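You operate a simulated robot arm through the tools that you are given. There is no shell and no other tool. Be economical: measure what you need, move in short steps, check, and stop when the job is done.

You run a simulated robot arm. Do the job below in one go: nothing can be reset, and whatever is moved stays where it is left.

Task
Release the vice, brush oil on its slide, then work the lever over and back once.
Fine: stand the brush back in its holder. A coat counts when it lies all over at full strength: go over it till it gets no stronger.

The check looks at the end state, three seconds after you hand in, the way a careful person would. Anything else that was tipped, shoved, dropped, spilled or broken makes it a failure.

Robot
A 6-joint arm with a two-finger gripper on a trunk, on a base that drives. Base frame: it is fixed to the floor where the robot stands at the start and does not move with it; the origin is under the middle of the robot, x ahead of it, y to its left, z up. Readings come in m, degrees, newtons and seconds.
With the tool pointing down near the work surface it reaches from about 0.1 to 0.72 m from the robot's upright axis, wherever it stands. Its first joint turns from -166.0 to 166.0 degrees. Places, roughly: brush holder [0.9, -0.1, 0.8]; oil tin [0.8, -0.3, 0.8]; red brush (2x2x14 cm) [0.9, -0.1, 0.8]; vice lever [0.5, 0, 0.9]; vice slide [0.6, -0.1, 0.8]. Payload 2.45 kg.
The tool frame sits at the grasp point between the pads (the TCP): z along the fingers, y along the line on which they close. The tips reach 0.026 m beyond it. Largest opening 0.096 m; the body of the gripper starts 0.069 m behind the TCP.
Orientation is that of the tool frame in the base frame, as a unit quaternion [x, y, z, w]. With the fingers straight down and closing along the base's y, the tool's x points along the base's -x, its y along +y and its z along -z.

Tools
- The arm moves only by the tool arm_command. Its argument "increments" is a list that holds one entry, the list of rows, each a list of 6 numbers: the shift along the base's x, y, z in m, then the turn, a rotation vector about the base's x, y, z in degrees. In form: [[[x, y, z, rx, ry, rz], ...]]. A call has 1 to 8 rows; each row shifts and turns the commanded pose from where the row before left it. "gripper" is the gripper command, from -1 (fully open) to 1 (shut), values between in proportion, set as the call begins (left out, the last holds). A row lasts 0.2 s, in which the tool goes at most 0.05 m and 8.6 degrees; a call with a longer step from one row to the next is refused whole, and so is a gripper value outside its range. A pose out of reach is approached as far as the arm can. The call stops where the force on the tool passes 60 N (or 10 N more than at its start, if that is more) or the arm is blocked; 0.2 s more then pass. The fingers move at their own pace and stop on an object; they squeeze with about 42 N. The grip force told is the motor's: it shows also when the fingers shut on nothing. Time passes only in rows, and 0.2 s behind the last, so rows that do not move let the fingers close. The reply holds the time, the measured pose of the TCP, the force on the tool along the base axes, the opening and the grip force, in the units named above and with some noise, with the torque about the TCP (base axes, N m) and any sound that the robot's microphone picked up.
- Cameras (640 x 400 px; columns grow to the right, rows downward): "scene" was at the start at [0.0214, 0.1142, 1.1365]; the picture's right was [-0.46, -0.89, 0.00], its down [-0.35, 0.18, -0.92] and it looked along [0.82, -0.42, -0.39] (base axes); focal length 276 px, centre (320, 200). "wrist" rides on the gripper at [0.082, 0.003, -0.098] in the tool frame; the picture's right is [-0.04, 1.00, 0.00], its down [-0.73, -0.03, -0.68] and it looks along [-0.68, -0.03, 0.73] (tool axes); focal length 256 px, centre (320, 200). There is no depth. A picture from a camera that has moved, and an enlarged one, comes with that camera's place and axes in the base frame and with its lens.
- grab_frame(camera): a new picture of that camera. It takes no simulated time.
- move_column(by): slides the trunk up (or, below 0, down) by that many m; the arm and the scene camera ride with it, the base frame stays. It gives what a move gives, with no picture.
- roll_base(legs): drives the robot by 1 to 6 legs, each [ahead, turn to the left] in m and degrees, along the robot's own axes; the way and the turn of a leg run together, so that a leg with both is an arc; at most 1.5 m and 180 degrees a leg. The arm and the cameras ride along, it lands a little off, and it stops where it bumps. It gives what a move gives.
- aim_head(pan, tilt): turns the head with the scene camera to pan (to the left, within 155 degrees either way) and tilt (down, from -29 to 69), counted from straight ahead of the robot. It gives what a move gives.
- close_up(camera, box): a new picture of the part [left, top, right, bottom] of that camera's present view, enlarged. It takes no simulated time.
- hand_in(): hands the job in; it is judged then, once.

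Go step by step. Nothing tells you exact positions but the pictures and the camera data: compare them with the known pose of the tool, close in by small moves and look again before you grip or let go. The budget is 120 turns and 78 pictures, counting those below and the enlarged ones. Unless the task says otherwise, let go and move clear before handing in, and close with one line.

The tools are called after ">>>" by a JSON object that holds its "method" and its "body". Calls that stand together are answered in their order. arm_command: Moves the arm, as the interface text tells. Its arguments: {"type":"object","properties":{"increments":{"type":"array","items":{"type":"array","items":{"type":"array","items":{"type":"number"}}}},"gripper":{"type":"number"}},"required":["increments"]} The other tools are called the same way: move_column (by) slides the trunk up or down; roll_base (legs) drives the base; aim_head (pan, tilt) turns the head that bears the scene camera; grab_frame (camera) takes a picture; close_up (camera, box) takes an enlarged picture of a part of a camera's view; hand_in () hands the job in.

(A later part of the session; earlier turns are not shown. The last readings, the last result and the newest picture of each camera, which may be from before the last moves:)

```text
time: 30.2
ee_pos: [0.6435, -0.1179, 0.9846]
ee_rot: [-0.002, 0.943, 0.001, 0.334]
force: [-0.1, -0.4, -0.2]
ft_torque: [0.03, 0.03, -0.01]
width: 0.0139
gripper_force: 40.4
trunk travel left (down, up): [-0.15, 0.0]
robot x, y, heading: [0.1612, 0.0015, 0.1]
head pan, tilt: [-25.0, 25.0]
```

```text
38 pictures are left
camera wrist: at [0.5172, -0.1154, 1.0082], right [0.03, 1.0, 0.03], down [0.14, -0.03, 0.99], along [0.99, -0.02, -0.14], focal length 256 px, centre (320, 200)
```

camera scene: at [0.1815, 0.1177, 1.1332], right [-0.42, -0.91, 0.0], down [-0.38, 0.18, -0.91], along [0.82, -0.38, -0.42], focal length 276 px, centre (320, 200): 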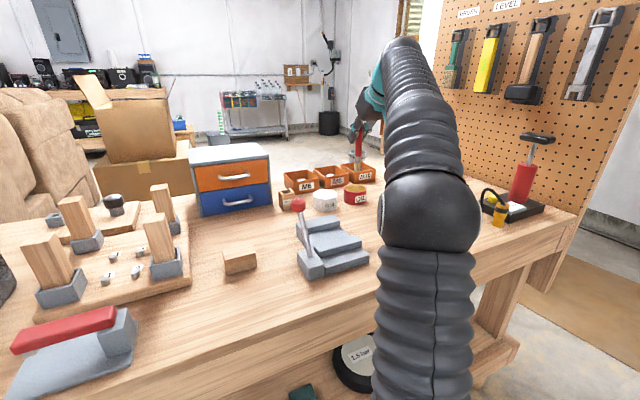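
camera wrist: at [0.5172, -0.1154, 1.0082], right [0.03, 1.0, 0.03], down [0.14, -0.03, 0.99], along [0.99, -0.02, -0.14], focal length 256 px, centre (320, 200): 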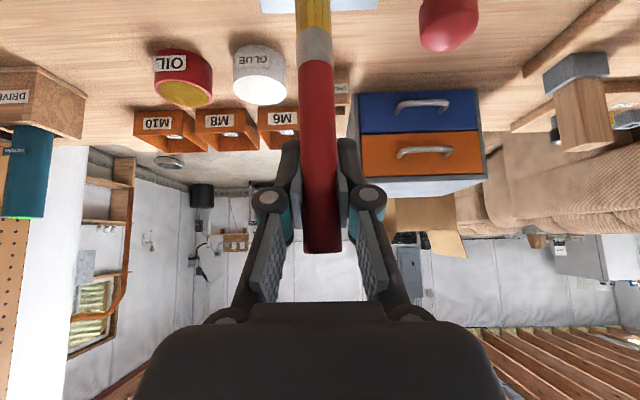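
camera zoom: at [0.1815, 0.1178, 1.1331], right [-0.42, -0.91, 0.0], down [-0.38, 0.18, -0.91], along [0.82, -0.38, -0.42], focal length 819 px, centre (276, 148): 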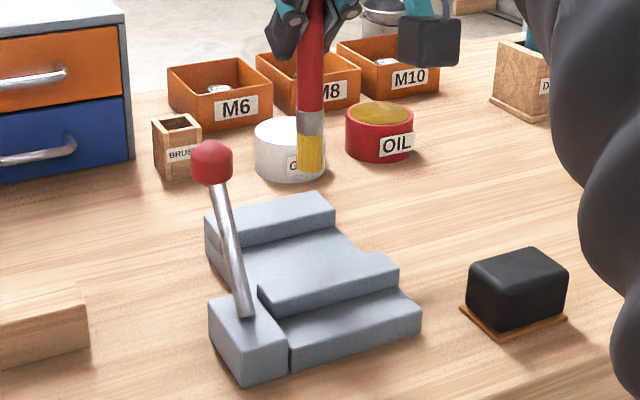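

Brush bottom is over the bed's middle. I'll lower gently to contact and look.

>>> {"method": "arm_command", "body": {"increments": [[[0, 0, -0.03, 0, 0, 0], [0, 0, -0.025, 0, 0, 0], [0, 0, -0.012, 0, 0, 0], [0, 0, -0.005, 0, 0, 0], [0, 0, 0, 0, 0, 0]]]}}

>>> {"method": "close_up", "body": {"camera": "scene", "box": [290, 190, 370, 280]}}

```text
time: 31.4
ee_pos: [0.6435, -0.1196, 0.9114]
ee_rot: [-0.002, 0.942, 0.001, 0.334]
force: [-0.2, 0.2, 0.4]
ft_torque: [0.0, 0.01, 0.0]
width: 0.0135
gripper_force: 40.2
trunk travel left (down, up): [-0.15, 0.0]
robot x, y, heading: [0.1622, 0.0003, -0.2]
head pan, tilt: [-25.0, 25.0]
```

```text
4.44 times, centred on (330, 235) of scene
camera zoom: at [0.1814, 0.1178, 1.1331], right [-0.42, -0.91, 0.0], down [-0.38, 0.18, -0.91], along [0.82, -0.38, -0.42], focal length 1228 px, centre (276, 44)
```

zoom: 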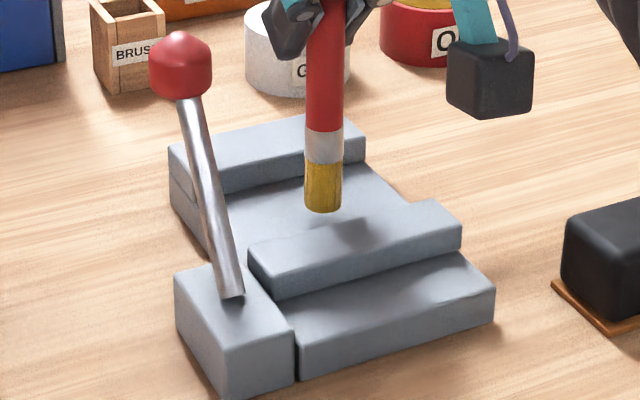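

>>> {"method": "arm_command", "body": {"increments": [[[0, 0, -0.003, 0, 0, 0], [0, 0, -0.003, 0, 0, 0], [0, 0, -0.003, 0, 0, 0], [0, 0, -0.002, 0, 0, 0], [0, 0, 0, 0, 0, 0]]]}}

>>> {"method": "close_up", "body": {"camera": "scene", "box": [290, 190, 370, 280]}}

```text
time: 32.6
ee_pos: [0.6429, -0.1194, 0.9029]
ee_rot: [-0.002, 0.942, 0.001, 0.335]
force: [0.8, -0.2, 8.3]
ft_torque: [0.04, -0.03, -0.01]
width: 0.0138
gripper_force: 40.0
trunk travel left (down, up): [-0.15, 0.0]
robot x, y, heading: [0.1601, 0.0008, 0.2]
head pan, tilt: [-25.0, 25.0]
```

```text
4.44 times, centred on (330, 235) of scene
camera zoom: at [0.1811, 0.1179, 1.1333], right [-0.42, -0.91, 0.0], down [-0.38, 0.18, -0.91], along [0.82, -0.38, -0.42], focal length 1228 px, centre (276, 44)
```

zoom: 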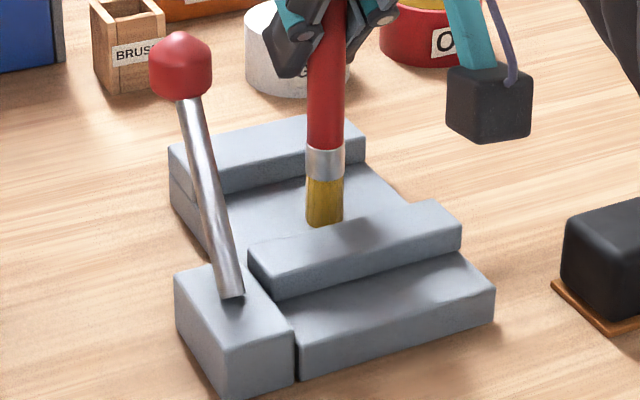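

In light contact (8 N); bed z is about 0.792. First strokes in y, staying short of the lever ball.

>>> {"method": "arm_command", "body": {"increments": [[[0, -0.018, 0, 0, 0, 0], [0, -0.018, 0, 0, 0, 0], [0, 0.022, 0, 0, 0, 0], [0, 0.022, 0, 0, 0, 0], [0, 0.02, 0, 0, 0, 0], [0, -0.022, 0, 0, 0, 0], [0, -0.022, 0, 0, 0, 0], [0, -0.02, 0, 0, 0, 0]]]}}

>>> {"method": "close_up", "body": {"camera": "scene", "box": [290, 190, 370, 280]}}

```text
time: 34.4
ee_pos: [0.6431, -0.1554, 0.9022]
ee_rot: [-0.002, 0.943, 0.0, 0.334]
force: [0.8, 1.2, 4.8]
ft_torque: [0.12, -0.04, -0.01]
width: 0.0136
gripper_force: 40.4
trunk travel left (down, up): [-0.15, 0.0]
robot x, y, heading: [0.1596, -0.0001, -0.1]
head pan, tilt: [-25.0, 25.0]
```

```text
4.44 times, centred on (330, 235) of scene
camera zoom: at [0.1813, 0.118, 1.133], right [-0.42, -0.91, 0.0], down [-0.38, 0.18, -0.91], along [0.82, -0.38, -0.42], focal length 1228 px, centre (276, 44)
```

zoom: 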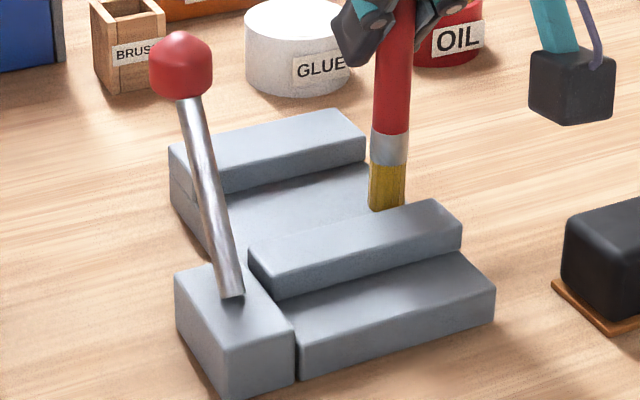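

No coat shows yet, though part of the strip is hidden behind the front jaw. I'll stroke farther back, feeling for the fixed jaw.

>>> {"method": "arm_command", "body": {"increments": [[[0.005, 0, 0, 0, 0, 0], [0.005, 0, 0, 0, 0, 0], [0.0, 0.022, 0, 0, 0, 0], [0, 0.022, 0, 0, 0, 0], [0, 0.02, 0, 0, 0, 0], [0, -0.022, 0, 0, 0, 0], [0, -0.022, 0, 0, 0, 0], [0, -0.02, 0, 0, 0, 0]]]}}

>>> {"method": "close_up", "body": {"camera": "scene", "box": [300, 205, 350, 255]}}

```text
time: 36.2
ee_pos: [0.652, -0.1551, 0.901]
ee_rot: [-0.003, 0.942, 0.002, 0.335]
force: [0.7, 2.2, 10.2]
ft_torque: [0.2, -0.07, 0.0]
width: 0.0138
gripper_force: 40.0
trunk travel left (down, up): [-0.15, 0.0]
robot x, y, heading: [0.1604, 0.0014, 0.0]
head pan, tilt: [-25.0, 25.0]
```

```text
8.00 times, centred on (325, 230) of scene
camera zoom: at [0.1811, 0.1181, 1.1332], right [-0.42, -0.91, 0.0], down [-0.38, 0.18, -0.91], along [0.82, -0.38, -0.42], focal length 2211 px, centre (280, -40)
```

zoom: 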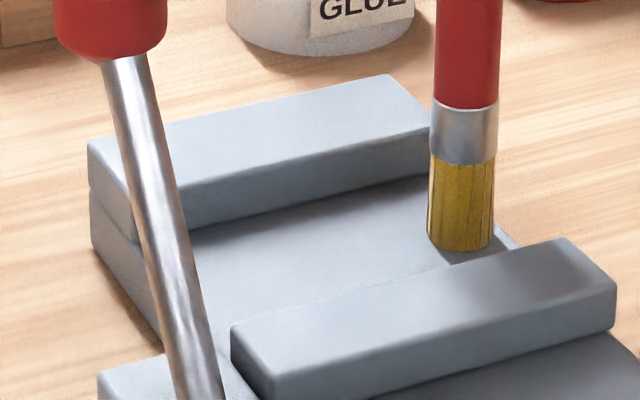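

>>> {"method": "arm_command", "body": {"increments": [[[0.006, 0.02, -0.001, 0, 0, 0], [0.0, 0.02, 0, 0, 0, 0], [0.0, 0.02, 0, 0, 0, 0], [0, -0.02, 0, 0, 0, 0], [0, -0.02, 0, 0, 0, 0], [0, 0.02, 0, 0, 0, 0], [0, 0.02, 0, 0, 0, 0], [0, 0.004, 0, 0, 0, 0]]]}}

>>> {"method": "close_up", "body": {"camera": "scene", "box": [300, 205, 350, 255]}}

```text
time: 38.0
ee_pos: [0.6588, -0.0913, 0.9008]
ee_rot: [-0.002, 0.943, 0.001, 0.333]
force: [0.6, -0.9, 9.8]
ft_torque: [-0.11, 0.0, -0.02]
width: 0.014
gripper_force: 40.7
trunk travel left (down, up): [-0.15, 0.0]
robot x, y, heading: [0.1567, -0.0042, -0.2]
head pan, tilt: [-25.0, 25.0]
```

```text
8.00 times, centred on (325, 230) of scene
camera zoom: at [0.1811, 0.1178, 1.1331], right [-0.42, -0.91, 0.0], down [-0.38, 0.18, -0.91], along [0.82, -0.38, -0.42], focal length 2211 px, centre (280, -40)
```

zoom: 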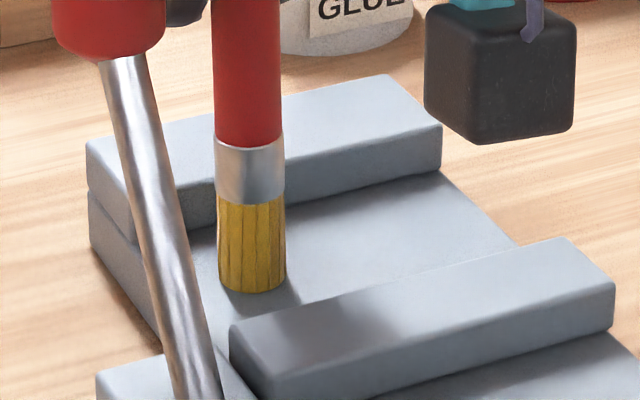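

Still no stain on the rear bed. I'll test the front plate of the vice: lift over the moving jaw and touch down in front.

>>> {"method": "arm_command", "body": {"increments": [[[0, -0.02, 0.04, 0, 0, 0], [-0.03, -0.005, 0.01, 0, 0, 0], [-0.03, 0, 0, 0, 0, 0], [-0.03, 0, 0, 0, 0, 0], [0, 0, -0.03, 0, 0, 0], [0, 0, -0.014, 0, 0, 0], [0, 0, -0.005, 0, 0, 0], [0, 0, 0, 0, 0, 0]]]}}

>>> {"method": "close_up", "body": {"camera": "scene", "box": [290, 205, 380, 280]}}

```text
time: 39.8
ee_pos: [0.5696, -0.1158, 0.9]
ee_rot: [-0.002, 0.943, 0.001, 0.334]
force: [0.6, -0.2, -0.3]
ft_torque: [0.02, 0.0, -0.01]
width: 0.0139
gripper_force: 40.3
trunk travel left (down, up): [-0.15, 0.0]
robot x, y, heading: [0.1589, 0.0018, -0.3]
head pan, tilt: [-25.0, 25.0]
```

```text
5.33 times, centred on (335, 242) of scene
camera zoom: at [0.1814, 0.1178, 1.1331], right [-0.42, -0.91, 0.0], down [-0.38, 0.18, -0.91], along [0.82, -0.38, -0.42], focal length 1474 px, centre (240, -27)
```

zoom: 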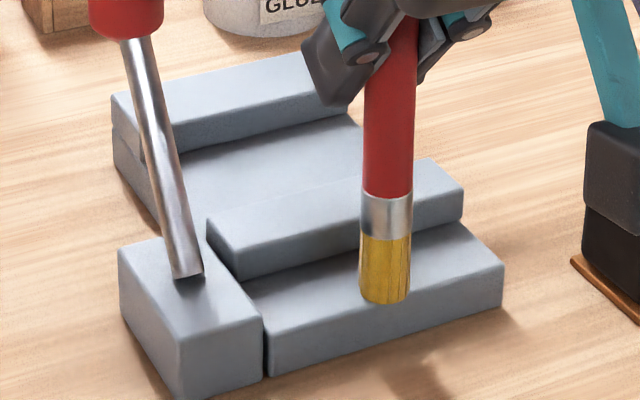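

>>> {"method": "arm_command", "body": {"increments": [[[0.001, 0, -0.003, 0, 0, 0], [0, 0, -0.003, 0, 0, 0], [0, 0, -0.002, 0, 0, 0], [0, 0, 0, 0, 0, 0]]]}}

```text
time: 40.8
ee_pos: [0.5697, -0.1166, 0.8967]
ee_rot: [-0.003, 0.941, 0.0, 0.339]
force: [0.5, 1.4, 50.8]
ft_torque: [0.19, 0.18, 0.03]
width: 0.0146
gripper_force: 41.2
trunk travel left (down, up): [-0.15, 0.0]
robot x, y, heading: [0.157, 0.0022, -0.1]
head pan, tilt: [-25.0, 25.0]
```

Contact is a bit hard, so I'll ease up 3 mm and stroke along y here.

>>> {"method": "arm_command", "body": {"increments": [[[0, 0, 0.0045, 0, 0, 0], [0, -0.02, 0, 0, 0, 0], [0, -0.018, 0, 0, 0, 0], [0, 0.02, 0, 0, 0, 0], [0, 0.02, 0, 0, 0, 0], [0, 0.02, 0, 0, 0, 0], [0, 0, 0, 0, 0, 0]]]}}

>>> {"method": "close_up", "body": {"camera": "scene", "box": [290, 205, 380, 280]}}

```text
time: 42.4
ee_pos: [0.5706, -0.0947, 0.8964]
ee_rot: [-0.001, 0.943, 0.002, 0.332]
force: [0.1, -1.6, 4.2]
ft_torque: [-0.18, 0.07, 0.04]
width: 0.0147
gripper_force: 40.7
trunk travel left (down, up): [-0.15, 0.0]
robot x, y, heading: [0.1596, -0.0004, 0.2]
head pan, tilt: [-25.0, 25.0]
```

```text
5.33 times, centred on (335, 242) of scene
camera zoom: at [0.1812, 0.1177, 1.133], right [-0.42, -0.91, 0.0], down [-0.38, 0.18, -0.91], along [0.82, -0.38, -0.42], focal length 1474 px, centre (240, -27)
```

zoom: 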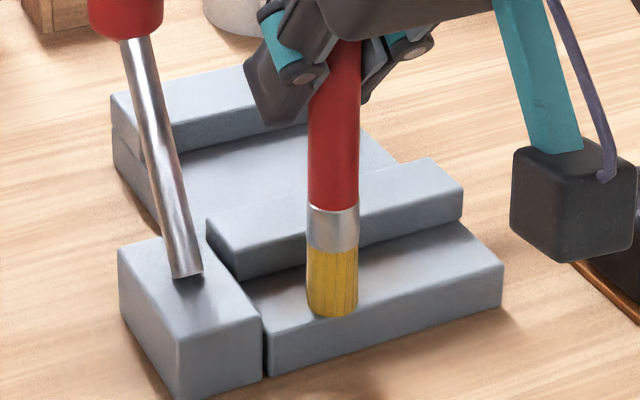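

No stain visible here either. I'll lift and straighten the tool so the wrist camera can inspect the vice surfaces closely.

>>> {"method": "arm_command", "body": {"increments": [[[0, -0.02, 0.045, 0, 0, 0], [0, -0.03, 0.035, 0, 0, 0], [0, -0.03, 0, 0, 8, 0], [0, 0, 0, 0, 8, 0], [0, 0, 0, 0, 8, 0], [0, 0, 0, 0, 8, 0], [0, 0, 0, 0, 8, 0], [0, 0, 0, 0, 0, 0]]]}}

>>> {"method": "grab_frame", "body": {"camera": "wrist"}}

>>> {"method": "close_up", "body": {"camera": "scene", "box": [290, 205, 380, 280]}}

```text
time: 44.2
ee_pos: [0.5705, -0.1742, 0.9775]
ee_rot: [-0.002, 1.0, 0.002, -0.009]
force: [0.8, -0.3, 0.6]
ft_torque: [0.02, 0.02, 0.06]
width: 0.0146
gripper_force: 40.3
trunk travel left (down, up): [-0.15, 0.0]
robot x, y, heading: [0.1606, 0.0023, -0.0]
head pan, tilt: [-25.0, 25.0]
```

```text
30 pictures are left
camera wrist: at [0.4904, -0.172, 1.0763], right [0.04, 1.0, 0.0], down [0.75, -0.03, 0.66], along [0.66, -0.02, -0.75], focal length 256 px, centre (320, 200)
```

wrist: 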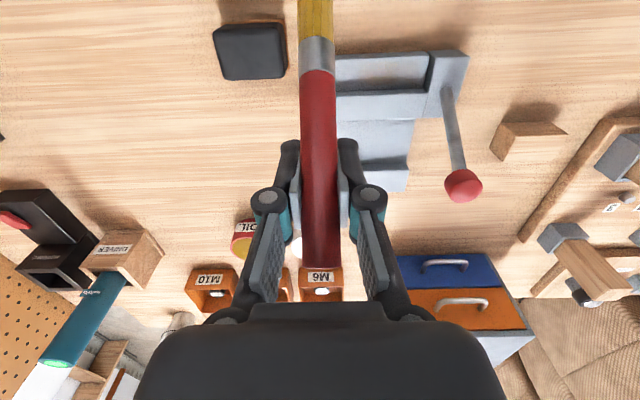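

```text
5.33 times, centred on (335, 242) of scene
camera zoom: at [0.1814, 0.1177, 1.1331], right [-0.42, -0.91, 0.0], down [-0.38, 0.18, -0.91], along [0.82, -0.38, -0.42], focal length 1474 px, centre (240, -27)
```

zoom: 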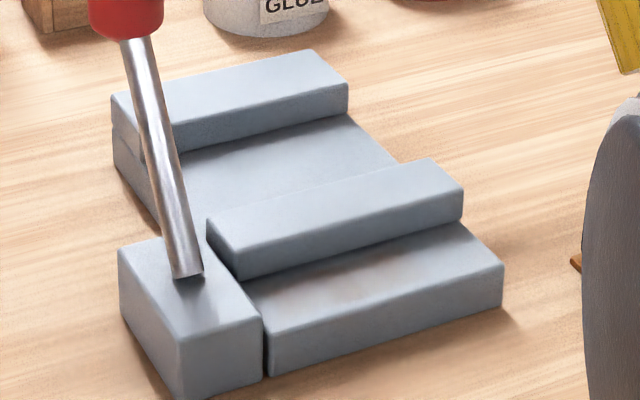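

>>> {"method": "close_up", "body": {"camera": "wrist", "box": [330, 40, 480, 200]}}

>>> {"method": "close_up", "body": {"camera": "scene", "box": [300, 215, 375, 265]}}

```text
2.50 times, centred on (405, 120) of wrist
camera zoom: at [0.4904, -0.172, 1.0763], right [0.04, 1.0, 0.0], down [0.75, -0.03, 0.66], along [0.66, -0.02, -0.75], focal length 640 px, centre (108, 400)
```

zoom: 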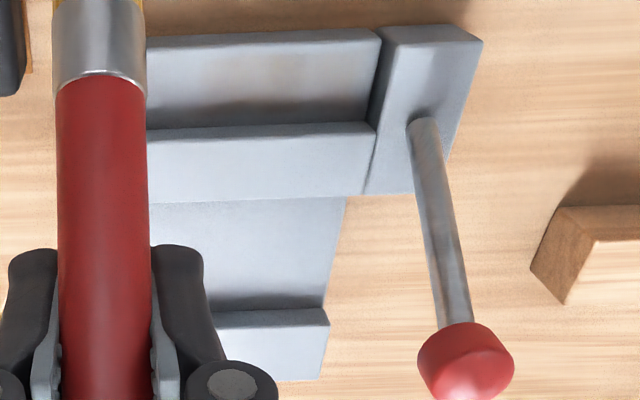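

```text
8.00 times, centred on (338, 240) of scene
camera zoom: at [0.1814, 0.1177, 1.1331], right [-0.42, -0.91, 0.0], down [-0.38, 0.18, -0.91], along [0.82, -0.38, -0.42], focal length 2211 px, centre (180, -120)
```

zoom: 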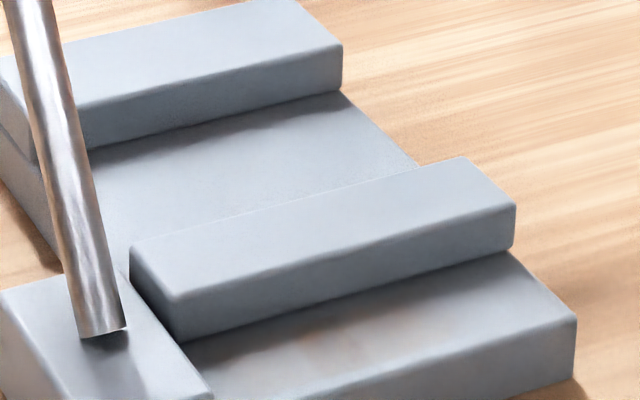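

A faint brownish tint shows on the front plate, so that is the slide; the rear bed is not. I'll return there and work it over repeatedly.

>>> {"method": "arm_command", "body": {"increments": [[[0, 0, 0, 0, -8, 0], [0, 0.005, 0, 0, -8, 0], [0, 0.007, 0, 0, -8, 0], [-0.002, 0.01, 0, 0, -8, 0], [0, 0, 0, 0, -8, 0], [0, 0, -0.04, 0, 0, 0], [0, 0, -0.036, 0, 0, 0], [0, 0, 0, 0, 0, 0]]]}}

>>> {"method": "close_up", "body": {"camera": "scene", "box": [290, 205, 380, 280]}}

```text
time: 46.0
ee_pos: [0.5738, -0.1557, 0.896]
ee_rot: [0.001, 0.945, 0.006, 0.328]
force: [1.5, -0.3, 45.4]
ft_torque: [-0.09, 0.04, -0.01]
width: 0.0143
gripper_force: 40.9
trunk travel left (down, up): [-0.15, 0.0]
robot x, y, heading: [0.1576, 0.0001, -0.1]
head pan, tilt: [-25.0, 25.0]
```

```text
5.33 times, centred on (335, 242) of scene
camera zoom: at [0.1801, 0.1184, 1.134], right [-0.42, -0.91, 0.0], down [-0.38, 0.18, -0.91], along [0.82, -0.38, -0.42], focal length 1474 px, centre (240, -27)
```

zoom: 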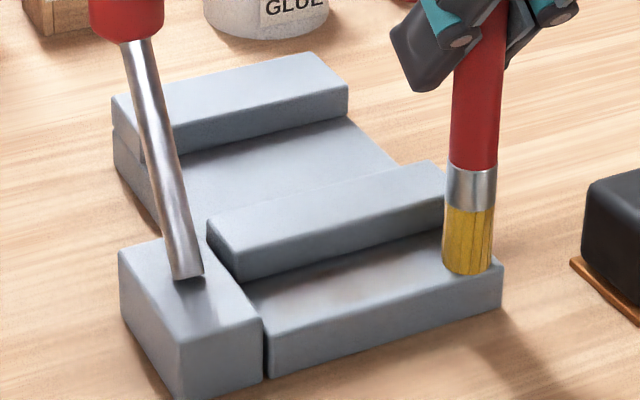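

Positioned at the slide's right end. I'll ease the pressure and do full-length strokes.

>>> {"method": "arm_command", "body": {"increments": [[[0, 0, 0.003, 0, 0, 0], [0, 0.02, 0, 0, 0, 0], [0, 0.02, 0, 0, 0, 0], [0, 0.02, 0, 0, 0, 0], [0, 0.018, 0, 0, 0, 0], [0, -0.026, 0, 0, 0, 0], [0, -0.026, 0, 0, 0, 0], [0, -0.026, 0, 0, 0, 0]]]}}

>>> {"method": "arm_command", "body": {"increments": [[[0, 0.02, 0, 0, 0, 0], [0, 0.02, 0, 0, 0, 0], [0, 0.02, 0, 0, 0, 0], [0, 0.018, 0, 0, 0, 0], [0, -0.026, 0, 0, 0, 0], [0, -0.026, 0, 0, 0, 0], [0, -0.026, 0, 0, 0, 0], [0, 0, 0, 0, 0, 0]]]}}

>>> {"method": "close_up", "body": {"camera": "scene", "box": [290, 205, 380, 280]}}

```text
time: 48.0
ee_pos: [0.5729, -0.1093, 0.916]
ee_rot: [-0.055, 0.936, 0.009, 0.347]
force: [-0.3, 0.3, -0.1]
ft_torque: [0.01, 0.0, 0.01]
width: 0.0146
gripper_force: 41.0
trunk travel left (down, up): [-0.15, 0.0]
robot x, y, heading: [0.1602, 0.001, 0.0]
head pan, tilt: [-25.0, 25.0]
stopped in row 8: the arm was blocked; the commanded pose is now the measured one
```

```text
time: 49.8
ee_pos: [0.5735, -0.1099, 0.9171]
ee_rot: [-0.053, 0.936, 0.008, 0.347]
force: [0.0, 0.9, 0.8]
ft_torque: [0.0, 0.01, 0.02]
width: 0.0147
gripper_force: 41.4
trunk travel left (down, up): [-0.15, 0.0]
robot x, y, heading: [0.1589, 0.0015, -0.1]
head pan, tilt: [-25.0, 25.0]
```

```text
5.33 times, centred on (335, 242) of scene
camera zoom: at [0.1813, 0.1178, 1.1331], right [-0.42, -0.91, 0.0], down [-0.38, 0.18, -0.91], along [0.82, -0.38, -0.42], focal length 1474 px, centre (240, -27)
```

zoom: 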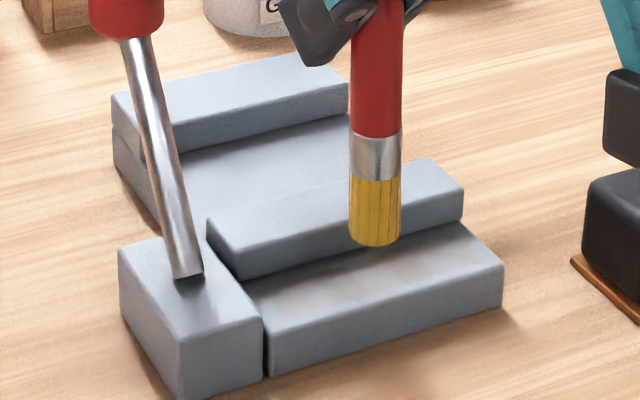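

The arm got blocked on the way and the tool yawed about 6°. I'll lift a little, correct the orientation and return to the right end.

>>> {"method": "arm_command", "body": {"increments": [[[0, 0, 0.015, 0, 0, 0], [0, 0, 0, 1.2, 1.7, -5.8], [-0.005, -0.02, 0, 0, 0, 0], [0, -0.02, 0, 0, 0, 0], [0, 0, 0, 0, 0, 0]]]}}

>>> {"method": "arm_command", "body": {"increments": [[[0, 0, -0.015, 0, 0, 0], [0, 0, -0.01, 0, 0, 0], [0, 0, -0.004, 0, 0, 0], [0, 0, 0, 0, 0, 0]]]}}

```text
time: 51.2
ee_pos: [0.5746, -0.1108, 0.9425]
ee_rot: [-0.054, 0.936, 0.01, 0.347]
force: [-1.0, 0.8, -0.6]
ft_torque: [-0.01, 0.02, 0.0]
width: 0.0145
gripper_force: 41.4
trunk travel left (down, up): [-0.15, 0.0]
robot x, y, heading: [0.1574, 0.0038, -0.0]
head pan, tilt: [-25.0, 25.0]
stopped in row 5: the arm was blocked; the commanded pose is now the measured one
```

```text
time: 52.2
ee_pos: [0.5758, -0.1105, 0.9114]
ee_rot: [-0.053, 0.937, 0.012, 0.344]
force: [-0.6, 0.6, -0.6]
ft_torque: [0.02, 0.0, -0.01]
width: 0.0147
gripper_force: 40.9
trunk travel left (down, up): [-0.15, 0.0]
robot x, y, heading: [0.1593, 0.0057, 0.1]
head pan, tilt: [-25.0, 25.0]
```

>>> {"method": "grab_frame", "body": {"camera": "scene"}}

>>> {"method": "grab_frame", "body": {"camera": "wrist"}}

```text
24 pictures are left
camera scene: at [0.1813, 0.1178, 1.1331], right [-0.42, -0.91, 0.0], down [-0.38, 0.18, -0.91], along [0.82, -0.38, -0.42], focal length 276 px, centre (320, 200)
```

scene: 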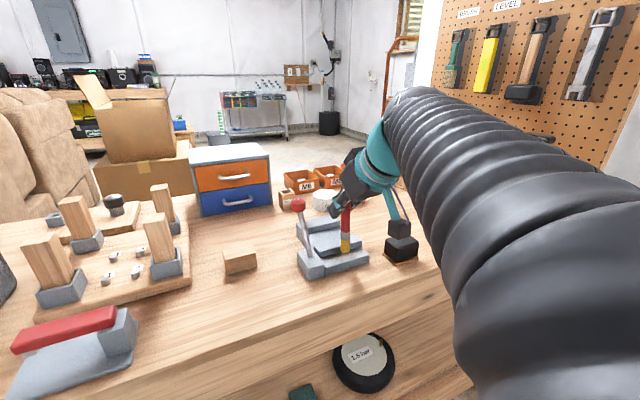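

```text
23 pictures are left
camera wrist: at [0.4498, -0.1212, 0.9327], right [-0.08, 1.0, 0.01], down [0.12, 0.0, 0.99], along [0.99, 0.08, -0.12], focal length 256 px, centre (320, 200)
```

wrist: 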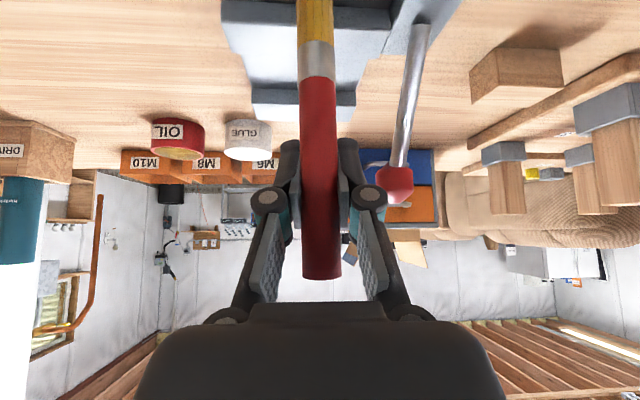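

The arm seems folded too tightly here. I'll raise and extend outward, then try correcting yaw and y there.

>>> {"method": "arm_command", "body": {"increments": [[[0.01, 0, 0.04, 0, 0, 0], [0.04, 0, 0.01, 0, 0, 0], [0.04, 0, 0, 0, 0, 0], [0, 0, 0, 1.2, 1.7, -5.8], [0, -0.02, 0, 0, 0, 0], [0, -0.02, 0, 0, 0, 0], [0, 0, 0, 0, 0, 0]]]}}

```text
time: 53.8
ee_pos: [0.6634, -0.1528, 0.9632]
ee_rot: [-0.001, 0.943, 0.004, 0.331]
force: [-0.4, 0.1, -0.1]
ft_torque: [-0.03, 0.0, -0.01]
width: 0.0144
gripper_force: 40.9
trunk travel left (down, up): [-0.15, 0.0]
robot x, y, heading: [0.1556, -0.0035, 0.1]
head pan, tilt: [-25.0, 25.0]
```

Freed; it was a fold limit. I'll back the base off by 0.08 m for comfortable strokes at the slide.

>>> {"method": "roll_base", "body": {"legs": [[-0.08, 0]]}}

>>> {"method": "close_up", "body": {"camera": "scene", "box": [280, 160, 400, 260]}}

```text
time: 54.9
ee_pos: [0.584, -0.1525, 0.9621]
ee_rot: [0.0, 0.943, 0.002, 0.332]
force: [-0.2, -0.6, -0.3]
ft_torque: [-0.02, 0.02, 0.0]
width: 0.0146
gripper_force: 41.0
trunk travel left (down, up): [-0.15, 0.0]
robot x, y, heading: [0.0783, -0.0013, -0.1]
head pan, tilt: [-25.0, 25.0]
```

```text
4.00 times, centred on (340, 210) of scene
camera zoom: at [0.1019, 0.1177, 1.1331], right [-0.42, -0.91, 0.0], down [-0.38, 0.18, -0.91], along [0.82, -0.38, -0.42], focal length 1106 px, centre (240, 160)
```

zoom: 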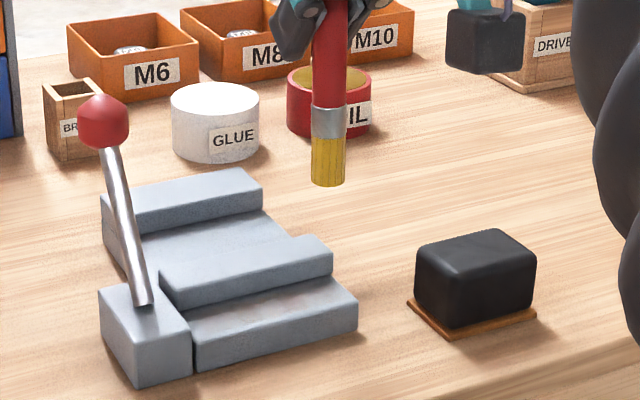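

>>> {"method": "arm_command", "body": {"increments": [[[-0.014, 0, -0.03, 0, 0, 0], [0, 0, -0.03, 0, 0, 0], [0, 0, -0.005, 0, 0, 0], [0, 0, -0.003, 0, 0, 0], [0, 0, 0, 0, 0, 0]]]}}

```text
time: 56.1
ee_pos: [0.5696, -0.1507, 0.8956]
ee_rot: [-0.001, 0.943, 0.003, 0.332]
force: [-0.2, -0.1, -0.4]
ft_torque: [0.04, -0.01, -0.02]
width: 0.0147
gripper_force: 40.7
trunk travel left (down, up): [-0.15, 0.0]
robot x, y, heading: [0.0825, -0.0026, 0.1]
head pan, tilt: [-25.0, 25.0]
```

>>> {"method": "arm_command", "body": {"increments": [[[0, 0, -0.002, 0, 0, 0], [0, 0, -0.002, 0, 0, 0], [0, 0, -0.002, 0, 0, 0], [0, 0, 0, 0, 0, 0]]]}}

```text
time: 57.1
ee_pos: [0.5698, -0.1524, 0.8923]
ee_rot: [0.0, 0.942, 0.001, 0.336]
force: [0.1, 0.4, 31.1]
ft_torque: [0.06, 0.19, 0.01]
width: 0.0147
gripper_force: 41.1
trunk travel left (down, up): [-0.15, 0.0]
robot x, y, heading: [0.0819, -0.0009, -0.1]
head pan, tilt: [-25.0, 25.0]
```

Contact found at TCP z of about 0.893. I'll ease 1.5 mm and make slow full strokes.

>>> {"method": "arm_command", "body": {"increments": [[[0, 0.01, 0.0015, 0, 0, 0], [0, 0.016, 0, 0, 0, 0], [0, 0.016, 0, 0, 0, 0], [0, 0.016, 0, 0, 0, 0], [0, 0.014, 0, 0, 0, 0], [0, 0, 0, 0, 0, 0]]]}}

>>> {"method": "arm_command", "body": {"increments": [[[0, -0.014, 0.0, 0, 0, 0], [0, -0.016, 0, 0, 0, 0], [0, -0.016, 0, 0, 0, 0], [0, -0.016, 0, 0, 0, 0], [0, -0.014, 0, 0, 0, 0], [0, 0, 0, 0, 0, 0]]]}}

>>> {"method": "close_up", "body": {"camera": "scene", "box": [280, 190, 380, 270]}}

```text
time: 58.5
ee_pos: [0.5708, -0.0817, 0.8921]
ee_rot: [-0.002, 0.943, 0.004, 0.332]
force: [0.0, -7.3, 20.8]
ft_torque: [-0.63, 0.17, 0.05]
width: 0.0155
gripper_force: 41.1
trunk travel left (down, up): [-0.15, 0.0]
robot x, y, heading: [0.0767, -0.0, 0.0]
head pan, tilt: [-25.0, 25.0]
```

```text
time: 59.9
ee_pos: [0.5687, -0.1585, 0.8917]
ee_rot: [-0.001, 0.943, 0.003, 0.332]
force: [0.1, 3.2, 11.9]
ft_torque: [0.38, 0.06, -0.01]
width: 0.0145
gripper_force: 40.9
trunk travel left (down, up): [-0.15, 0.0]
robot x, y, heading: [0.0795, 0.0024, -0.0]
head pan, tilt: [-25.0, 25.0]
```

```text
5.00 times, centred on (330, 230) of scene
camera zoom: at [0.1014, 0.1181, 1.1332], right [-0.42, -0.91, 0.0], down [-0.38, 0.18, -0.91], along [0.82, -0.38, -0.42], focal length 1382 px, centre (270, 50)
```

zoom: 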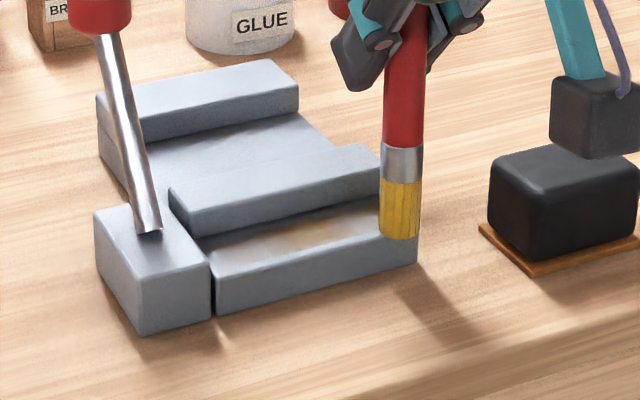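

The yellow tint is building on the slide. I'll do more passes in two lanes.

>>> {"method": "arm_command", "body": {"increments": [[[0.005, 0.018, 0, 0, 0, 0], [0, 0.02, 0, 0, 0, 0], [0, 0.02, 0, 0, 0, 0], [0, 0.014, 0, 0, 0, 0], [0, -0.014, 0, 0, 0, 0], [0, -0.02, 0, 0, 0, 0], [0, -0.02, 0, 0, 0, 0], [0, -0.018, 0, 0, 0, 0]]]}}

>>> {"method": "arm_command", "body": {"increments": [[[-0.009, 0.018, 0, 0, 0, 0], [0, 0.02, 0, 0, 0, 0], [0, 0.02, 0, 0, 0, 0], [0, 0.014, 0, 0, 0, 0], [0, -0.014, 0, 0, 0, 0], [0, -0.02, 0, 0, 0, 0], [0, -0.02, 0, 0, 0, 0], [0, -0.018, 0, 0, 0, 0]]]}}

>>> {"method": "close_up", "body": {"camera": "scene", "box": [280, 190, 380, 270]}}

```text
time: 61.7
ee_pos: [0.5742, -0.1564, 0.8897]
ee_rot: [-0.002, 0.943, 0.004, 0.333]
force: [1.5, 1.6, 6.0]
ft_torque: [0.17, -0.08, 0.0]
width: 0.0144
gripper_force: 41.0
trunk travel left (down, up): [-0.15, 0.0]
robot x, y, heading: [0.0791, -0.0008, -0.1]
head pan, tilt: [-25.0, 25.0]
```

```text
time: 63.5
ee_pos: [0.5659, -0.1562, 0.8914]
ee_rot: [-0.002, 0.943, 0.004, 0.333]
force: [0.9, 2.8, 6.4]
ft_torque: [0.22, -0.02, 0.0]
width: 0.015
gripper_force: 40.8
trunk travel left (down, up): [-0.15, 0.0]
robot x, y, heading: [0.0818, 0.0011, -0.1]
head pan, tilt: [-25.0, 25.0]
```

```text
5.00 times, centred on (330, 230) of scene
camera zoom: at [0.1016, 0.118, 1.1332], right [-0.42, -0.91, 0.0], down [-0.38, 0.18, -0.91], along [0.82, -0.38, -0.42], focal length 1382 px, centre (270, 50)
```

zoom: 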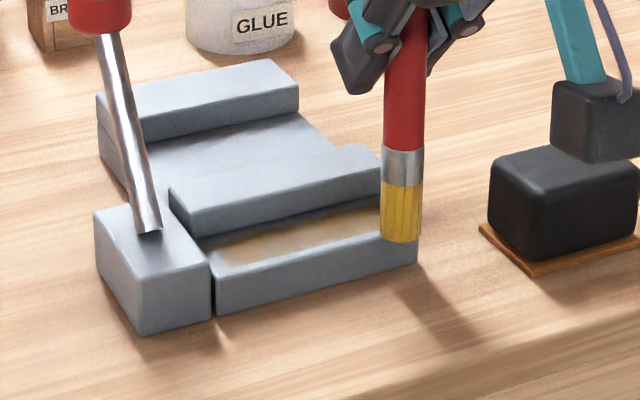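

Coat is clearly growing. More passes over all lanes, including close to the jaw.

>>> {"method": "arm_command", "body": {"increments": [[[0.0, 0.018, 0, 0, 0, 0], [0, 0.02, 0, 0, 0, 0], [0, 0.02, 0, 0, 0, 0], [0, 0.014, 0, 0, 0, 0], [0, -0.014, 0, 0, 0, 0], [0, -0.02, 0, 0, 0, 0], [0, -0.02, 0, 0, 0, 0], [0, -0.018, 0, 0, 0, 0]]]}}

>>> {"method": "arm_command", "body": {"increments": [[[0.006, 0.018, 0, 0, 0, 0], [0, 0.02, 0, 0, 0, 0], [0, 0.02, 0, 0, 0, 0], [0, 0.014, 0, 0, 0, 0], [0, -0.014, 0, 0, 0, 0], [0, -0.02, 0, 0, 0, 0], [0, -0.02, 0, 0, 0, 0], [0, -0.018, 0, 0, 0, 0]]]}}

>>> {"method": "arm_command", "body": {"increments": [[[0.006, 0.018, 0, 0, 0, 0], [0, 0.02, 0, 0, 0, 0], [0, 0.02, 0, 0, 0, 0], [0, 0.014, 0, 0, 0, 0], [0, -0.014, 0, 0, 0, 0], [0, -0.02, 0, 0, 0, 0], [0, -0.02, 0, 0, 0, 0], [0, -0.018, 0, 0, 0, 0]]]}}

>>> {"method": "close_up", "body": {"camera": "scene", "box": [280, 190, 380, 270]}}

```text
time: 65.3
ee_pos: [0.5653, -0.1564, 0.8915]
ee_rot: [-0.001, 0.943, 0.004, 0.332]
force: [0.4, 1.8, 2.4]
ft_torque: [0.16, 0.0, -0.05]
width: 0.0148
gripper_force: 41.1
trunk travel left (down, up): [-0.15, 0.0]
robot x, y, heading: [0.0822, -0.0011, -0.1]
head pan, tilt: [-25.0, 25.0]
```

```text
time: 67.1
ee_pos: [0.5701, -0.157, 0.8908]
ee_rot: [-0.002, 0.943, 0.004, 0.333]
force: [0.1, 3.3, 6.1]
ft_torque: [0.26, -0.09, 0.0]
width: 0.0146
gripper_force: 40.5
trunk travel left (down, up): [-0.15, 0.0]
robot x, y, heading: [0.0805, 0.0, -0.1]
head pan, tilt: [-25.0, 25.0]
```

```text
time: 68.9
ee_pos: [0.577, -0.1572, 0.8914]
ee_rot: [-0.002, 0.943, 0.004, 0.333]
force: [2.7, 6.0, 15.2]
ft_torque: [0.49, -0.05, -0.03]
width: 0.0148
gripper_force: 41.1
trunk travel left (down, up): [-0.15, 0.0]
robot x, y, heading: [0.0758, 0.0016, 0.1]
head pan, tilt: [-25.0, 25.0]
```

```text
5.00 times, centred on (330, 230) of scene
camera zoom: at [0.1014, 0.1183, 1.1331], right [-0.42, -0.91, 0.0], down [-0.38, 0.18, -0.91], along [0.82, -0.38, -0.42], focal length 1382 px, centre (270, 50)
```

zoom: 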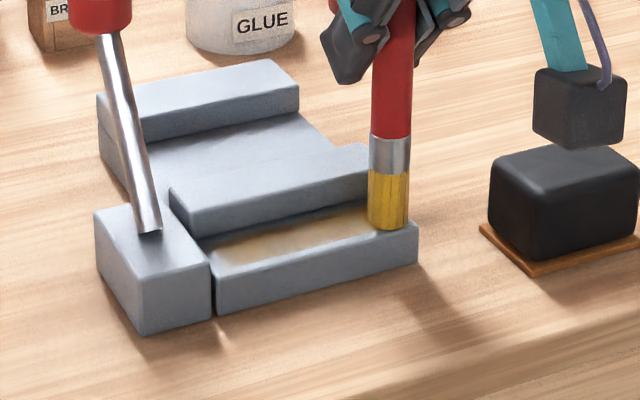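

Coverage is still patchy with the left end thin. I'll continue with slightly more pressure, reaching fully left.

>>> {"method": "arm_command", "body": {"increments": [[[0.0, 0.02, -0.001, 0, 0, 0], [0, 0.02, 0, 0, 0, 0], [0, 0.02, 0, 0, 0, 0], [0, 0.015, 0, 0, 0, 0], [0, 0, 0, 0, 0, 0], [0, -0.025, 0, 0, 0, 0], [0, -0.025, 0, 0, 0, 0], [0, -0.025, 0, 0, 0, 0]]]}}

>>> {"method": "arm_command", "body": {"increments": [[[-0.006, 0.02, 0, 0, 0, 0], [0, 0.02, 0, 0, 0, 0], [0, 0.02, 0, 0, 0, 0], [0, 0.015, 0, 0, 0, 0], [0, 0, 0, 0, 0, 0], [0, -0.025, 0, 0, 0, 0], [0, -0.025, 0, 0, 0, 0], [0, -0.025, 0, 0, 0, 0]]]}}

>>> {"method": "arm_command", "body": {"increments": [[[-0.006, 0.02, 0, 0, 0, 0], [0, 0.02, 0, 0, 0, 0], [0, 0.02, 0, 0, 0, 0], [0, 0.015, 0, 0, 0, 0], [0, 0, 0, 0, 0, 0], [0, -0.025, 0, 0, 0, 0], [0, -0.025, 0, 0, 0, 0], [0, -0.025, 0, 0, 0, 0]]]}}

>>> {"method": "close_up", "body": {"camera": "scene", "box": [280, 190, 380, 270]}}

```text
time: 70.7
ee_pos: [0.5774, -0.1576, 0.8895]
ee_rot: [-0.001, 0.943, 0.003, 0.333]
force: [1.0, 11.1, 31.7]
ft_torque: [1.07, 0.1, -0.08]
width: 0.0164
gripper_force: 41.7
trunk travel left (down, up): [-0.15, 0.0]
robot x, y, heading: [0.0816, 0.0018, 0.1]
head pan, tilt: [-25.0, 25.0]
```

```text
time: 72.5
ee_pos: [0.5719, -0.1561, 0.8886]
ee_rot: [-0.001, 0.943, 0.003, 0.332]
force: [0.4, 0.9, 3.5]
ft_torque: [0.12, -0.07, 0.0]
width: 0.0146
gripper_force: 40.6
trunk travel left (down, up): [-0.15, 0.0]
robot x, y, heading: [0.0791, -0.0, -0.0]
head pan, tilt: [-25.0, 25.0]
```

```text
time: 74.3
ee_pos: [0.5663, -0.1576, 0.89]
ee_rot: [-0.002, 0.943, 0.004, 0.332]
force: [-0.7, 0.4, 0.3]
ft_torque: [0.0, 0.03, 0.0]
width: 0.0147
gripper_force: 40.6
trunk travel left (down, up): [-0.15, 0.0]
robot x, y, heading: [0.08, -0.0013, 0.0]
head pan, tilt: [-25.0, 25.0]
```

```text
5.00 times, centred on (330, 230) of scene
camera zoom: at [0.1018, 0.1178, 1.1331], right [-0.42, -0.91, 0.0], down [-0.38, 0.18, -0.91], along [0.82, -0.38, -0.42], focal length 1382 px, centre (270, 50)
```

zoom: 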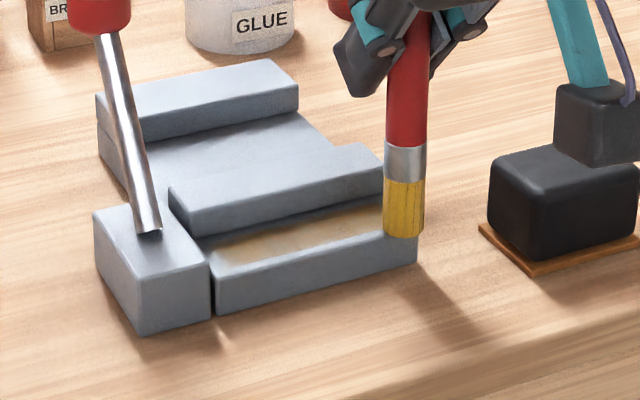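

Contact was lost at the end because the brush creeps in the grip. I'll lower slightly and keep going.

>>> {"method": "arm_command", "body": {"increments": [[[0.002, 0.02, -0.002, 0, 0, 0], [0, 0.02, 0, 0, 0, 0], [0, 0.02, 0, 0, 0, 0], [0, 0.015, 0, 0, 0, 0], [0, 0, 0, 0, 0, 0], [0, -0.025, 0, 0, 0, 0], [0, -0.025, 0, 0, 0, 0], [0, -0.025, 0, 0, 0, 0]]]}}

>>> {"method": "arm_command", "body": {"increments": [[[-0.006, 0.02, 0, 0, 0, 0], [0, 0.02, 0, 0, 0, 0], [0, 0.02, 0, 0, 0, 0], [0, 0.015, 0, 0, 0, 0], [0, 0, 0, 0, 0, 0], [0, -0.025, 0, 0, 0, 0], [0, -0.025, 0, 0, 0, 0], [0, -0.025, 0, 0, 0, 0]]]}}

>>> {"method": "arm_command", "body": {"increments": [[[0.014, 0.02, -0.001, 0, 0, 0], [0, 0.02, 0, 0, 0, 0], [0, 0.02, 0, 0, 0, 0], [0, 0.015, 0, 0, 0, 0], [0, 0, 0, 0, 0, 0], [0, -0.025, 0, 0, 0, 0], [0, -0.025, 0, 0, 0, 0], [0, -0.025, 0, 0, 0, 0]]]}}

>>> {"method": "close_up", "body": {"camera": "scene", "box": [280, 190, 380, 270]}}

```text
time: 76.1
ee_pos: [0.5671, -0.1577, 0.8874]
ee_rot: [-0.002, 0.943, 0.004, 0.333]
force: [1.8, 3.9, 10.8]
ft_torque: [0.32, -0.1, -0.01]
width: 0.0148
gripper_force: 40.8
trunk travel left (down, up): [-0.15, 0.0]
robot x, y, heading: [0.0773, 0.0004, 0.0]
head pan, tilt: [-25.0, 25.0]
```

```text
time: 77.9
ee_pos: [0.5619, -0.1565, 0.8873]
ee_rot: [-0.002, 0.943, 0.004, 0.334]
force: [1.4, 6.7, 19.8]
ft_torque: [0.48, 0.01, 0.0]
width: 0.0147
gripper_force: 41.0
trunk travel left (down, up): [-0.15, 0.0]
robot x, y, heading: [0.078, -0.0024, 0.0]
head pan, tilt: [-25.0, 25.0]
```

```text
time: 79.7
ee_pos: [0.5744, -0.1559, 0.8871]
ee_rot: [-0.001, 0.943, 0.003, 0.333]
force: [1.3, 8.6, 24.9]
ft_torque: [0.65, 0.02, -0.07]
width: 0.015
gripper_force: 41.1
trunk travel left (down, up): [-0.15, 0.0]
robot x, y, heading: [0.0819, 0.0012, -0.0]
head pan, tilt: [-25.0, 25.0]
```

```text
5.00 times, centred on (330, 230) of scene
camera zoom: at [0.1007, 0.1187, 1.1332], right [-0.42, -0.91, 0.0], down [-0.38, 0.18, -0.91], along [0.82, -0.38, -0.42], focal length 1382 px, centre (270, 50)
```

zoom: 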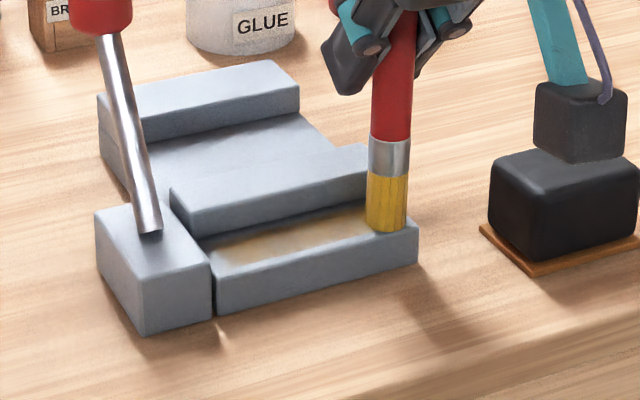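

The coat isn't getting visibly stronger, which means either it's saturated or the brush is running dry. I'll re-dip to be sure: lift, drive forward and check the coat on the way.

>>> {"method": "arm_command", "body": {"increments": [[[0, 0, 0.04, 0, 0, 0], [0.02, 0, 0.045, 0, 0, 0], [0.04, -0.02, 0.015, 0, 0, 0], [0.04, -0.02, 0, 0, 0, 0], [0, 0, 0, 0, 0, 0]]]}}

>>> {"method": "roll_base", "body": {"legs": [[0.08, 0]]}}

>>> {"method": "close_up", "body": {"camera": "scene", "box": [280, 150, 390, 280]}}

```text
time: 80.9
ee_pos: [0.6773, -0.1982, 0.9866]
ee_rot: [-0.001, 0.943, 0.003, 0.332]
force: [0.7, -0.3, -0.6]
ft_torque: [0.03, 0.01, 0.0]
width: 0.0145
gripper_force: 41.0
trunk travel left (down, up): [-0.15, 0.0]
robot x, y, heading: [0.0779, -0.0025, -0.2]
head pan, tilt: [-25.0, 25.0]
```

```text
time: 81.9
ee_pos: [0.7584, -0.1982, 0.9868]
ee_rot: [-0.001, 0.943, 0.003, 0.332]
force: [0.5, 0.5, -0.1]
ft_torque: [0.03, 0.0, 0.0]
width: 0.0147
gripper_force: 41.1
trunk travel left (down, up): [-0.15, 0.0]
robot x, y, heading: [0.161, -0.0007, 0.1]
head pan, tilt: [-25.0, 25.0]
```

```text
3.08 times, centred on (335, 215) of scene
camera zoom: at [0.1829, 0.1178, 1.1331], right [-0.42, -0.91, 0.0], down [-0.38, 0.18, -0.91], along [0.82, -0.38, -0.42], focal length 850 px, centre (274, 154)
```

zoom: 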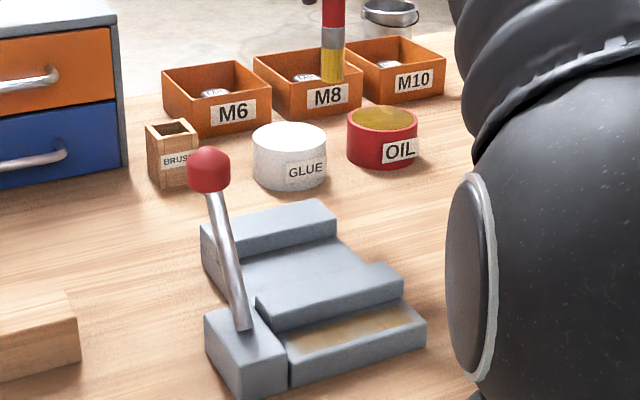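

The coat now looks an even tan rectangle. I'll re-dip for safety.

>>> {"method": "arm_command", "body": {"increments": [[[0.025, -0.04, 0, 0, 0, 0], [0.0265, -0.043, 0, 0, 0, 0], [0, 0, -0.035, 0, 0, 0], [0, 0, -0.03, 0, 0, 0], [0, 0, -0.008, 0, 0, 0], [0, 0, -0.004, 0, 0, 0], [0, 0, 0, 0, 0, 0]]]}}

>>> {"method": "close_up", "body": {"camera": "scene", "box": [310, 130, 390, 220]}}

```text
refused: row 2 steps farther than a row can; nothing moved
```

```text
4.44 times, centred on (350, 175) of scene
camera zoom: at [0.1829, 0.1178, 1.1331], right [-0.42, -0.91, 0.0], down [-0.38, 0.18, -0.91], along [0.82, -0.38, -0.42], focal length 1228 px, centre (187, 311)
```

zoom: 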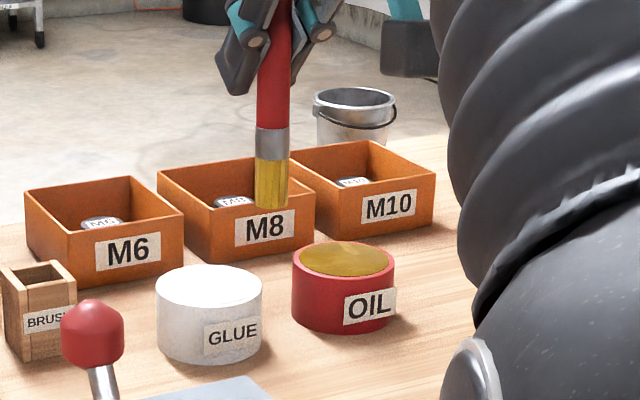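

>>> {"method": "arm_command", "body": {"increments": [[[0.02, -0.03, 0, 0, 0, 0], [0.02, -0.03, 0, 0, 0, 0], [0.0115, -0.023, 0, 0, 0, 0], [0, 0, -0.035, 0, 0, 0], [0, 0, -0.03, 0, 0, 0], [0, 0, -0.01, 0, 0, 0], [0, 0, -0.005, 0, 0, 0], [0, 0, 0, 0, 0, 0]]]}}

>>> {"method": "close_up", "body": {"camera": "scene", "box": [310, 130, 390, 220]}}

```text
time: 83.7
ee_pos: [0.811, -0.2805, 0.907]
ee_rot: [-0.002, 0.943, 0.003, 0.333]
force: [0.9, -0.1, 1.2]
ft_torque: [0.0, -0.08, -0.02]
width: 0.0148
gripper_force: 41.0
trunk travel left (down, up): [-0.15, 0.0]
robot x, y, heading: [0.1609, 0.0021, -0.1]
head pan, tilt: [-25.0, 25.0]
```

```text
4.44 times, centred on (350, 175) of scene
camera zoom: at [0.1829, 0.1178, 1.1332], right [-0.42, -0.91, 0.0], down [-0.38, 0.18, -0.91], along [0.82, -0.38, -0.42], focal length 1228 px, centre (187, 311)
```

zoom: 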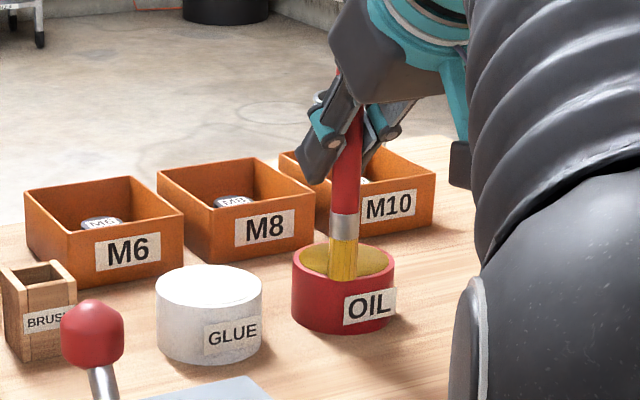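

Dipped. Lifting out and returning to the slide.

>>> {"method": "arm_command", "body": {"increments": [[[0, 0, -0.002, 0, 0, 0], [0, 0, 0.04, 0, 0, 0], [0, 0, 0.04, 0, 0, 0], [-0.035, 0.03, 0, 0, 0, 0], [-0.035, 0.03, 0, 0, 0, 0], [-0.035, 0.03, 0, 0, 0, 0], [-0.035, 0.03, 0, 0, 0, 0], [-0.018, 0.008, 0, 0, 0, 0]]]}}

>>> {"method": "roll_base", "body": {"legs": [[-0.08, 0]]}}

```text
time: 85.5
ee_pos: [0.6534, -0.1535, 0.9826]
ee_rot: [-0.001, 0.943, 0.004, 0.332]
force: [0.6, 0.5, -1.2]
ft_torque: [0.01, 0.02, 0.02]
width: 0.0145
gripper_force: 40.7
trunk travel left (down, up): [-0.15, 0.0]
robot x, y, heading: [0.1567, -0.0033, -0.3]
head pan, tilt: [-25.0, 25.0]
```

```text
time: 86.6
ee_pos: [0.5744, -0.155, 0.9839]
ee_rot: [-0.002, 0.943, 0.004, 0.332]
force: [0.4, 0.5, -0.8]
ft_torque: [0.0, 0.01, -0.02]
width: 0.0145
gripper_force: 40.4
trunk travel left (down, up): [-0.15, 0.0]
robot x, y, heading: [0.0794, -0.0001, 0.0]
head pan, tilt: [-25.0, 25.0]
```

>>> {"method": "arm_command", "body": {"increments": [[[-0.005, 0, -0.045, 0, 0, 0], [0, 0, -0.043, 0, 0, 0], [0, 0, -0.006, 0, 0, 0], [0, 0, -0.002, 0, 0, 0], [0, 0, -0.001, 0, 0, 0], [0, 0, 0, 0, 0, 0]]]}}

```text
time: 88.0
ee_pos: [0.5692, -0.1539, 0.886]
ee_rot: [-0.001, 0.943, 0.003, 0.332]
force: [0.3, 0.4, 0.1]
ft_torque: [-0.01, 0.01, 0.01]
width: 0.0145
gripper_force: 41.1
trunk travel left (down, up): [-0.15, 0.0]
robot x, y, heading: [0.086, 0.0017, -0.2]
head pan, tilt: [-25.0, 25.0]
```

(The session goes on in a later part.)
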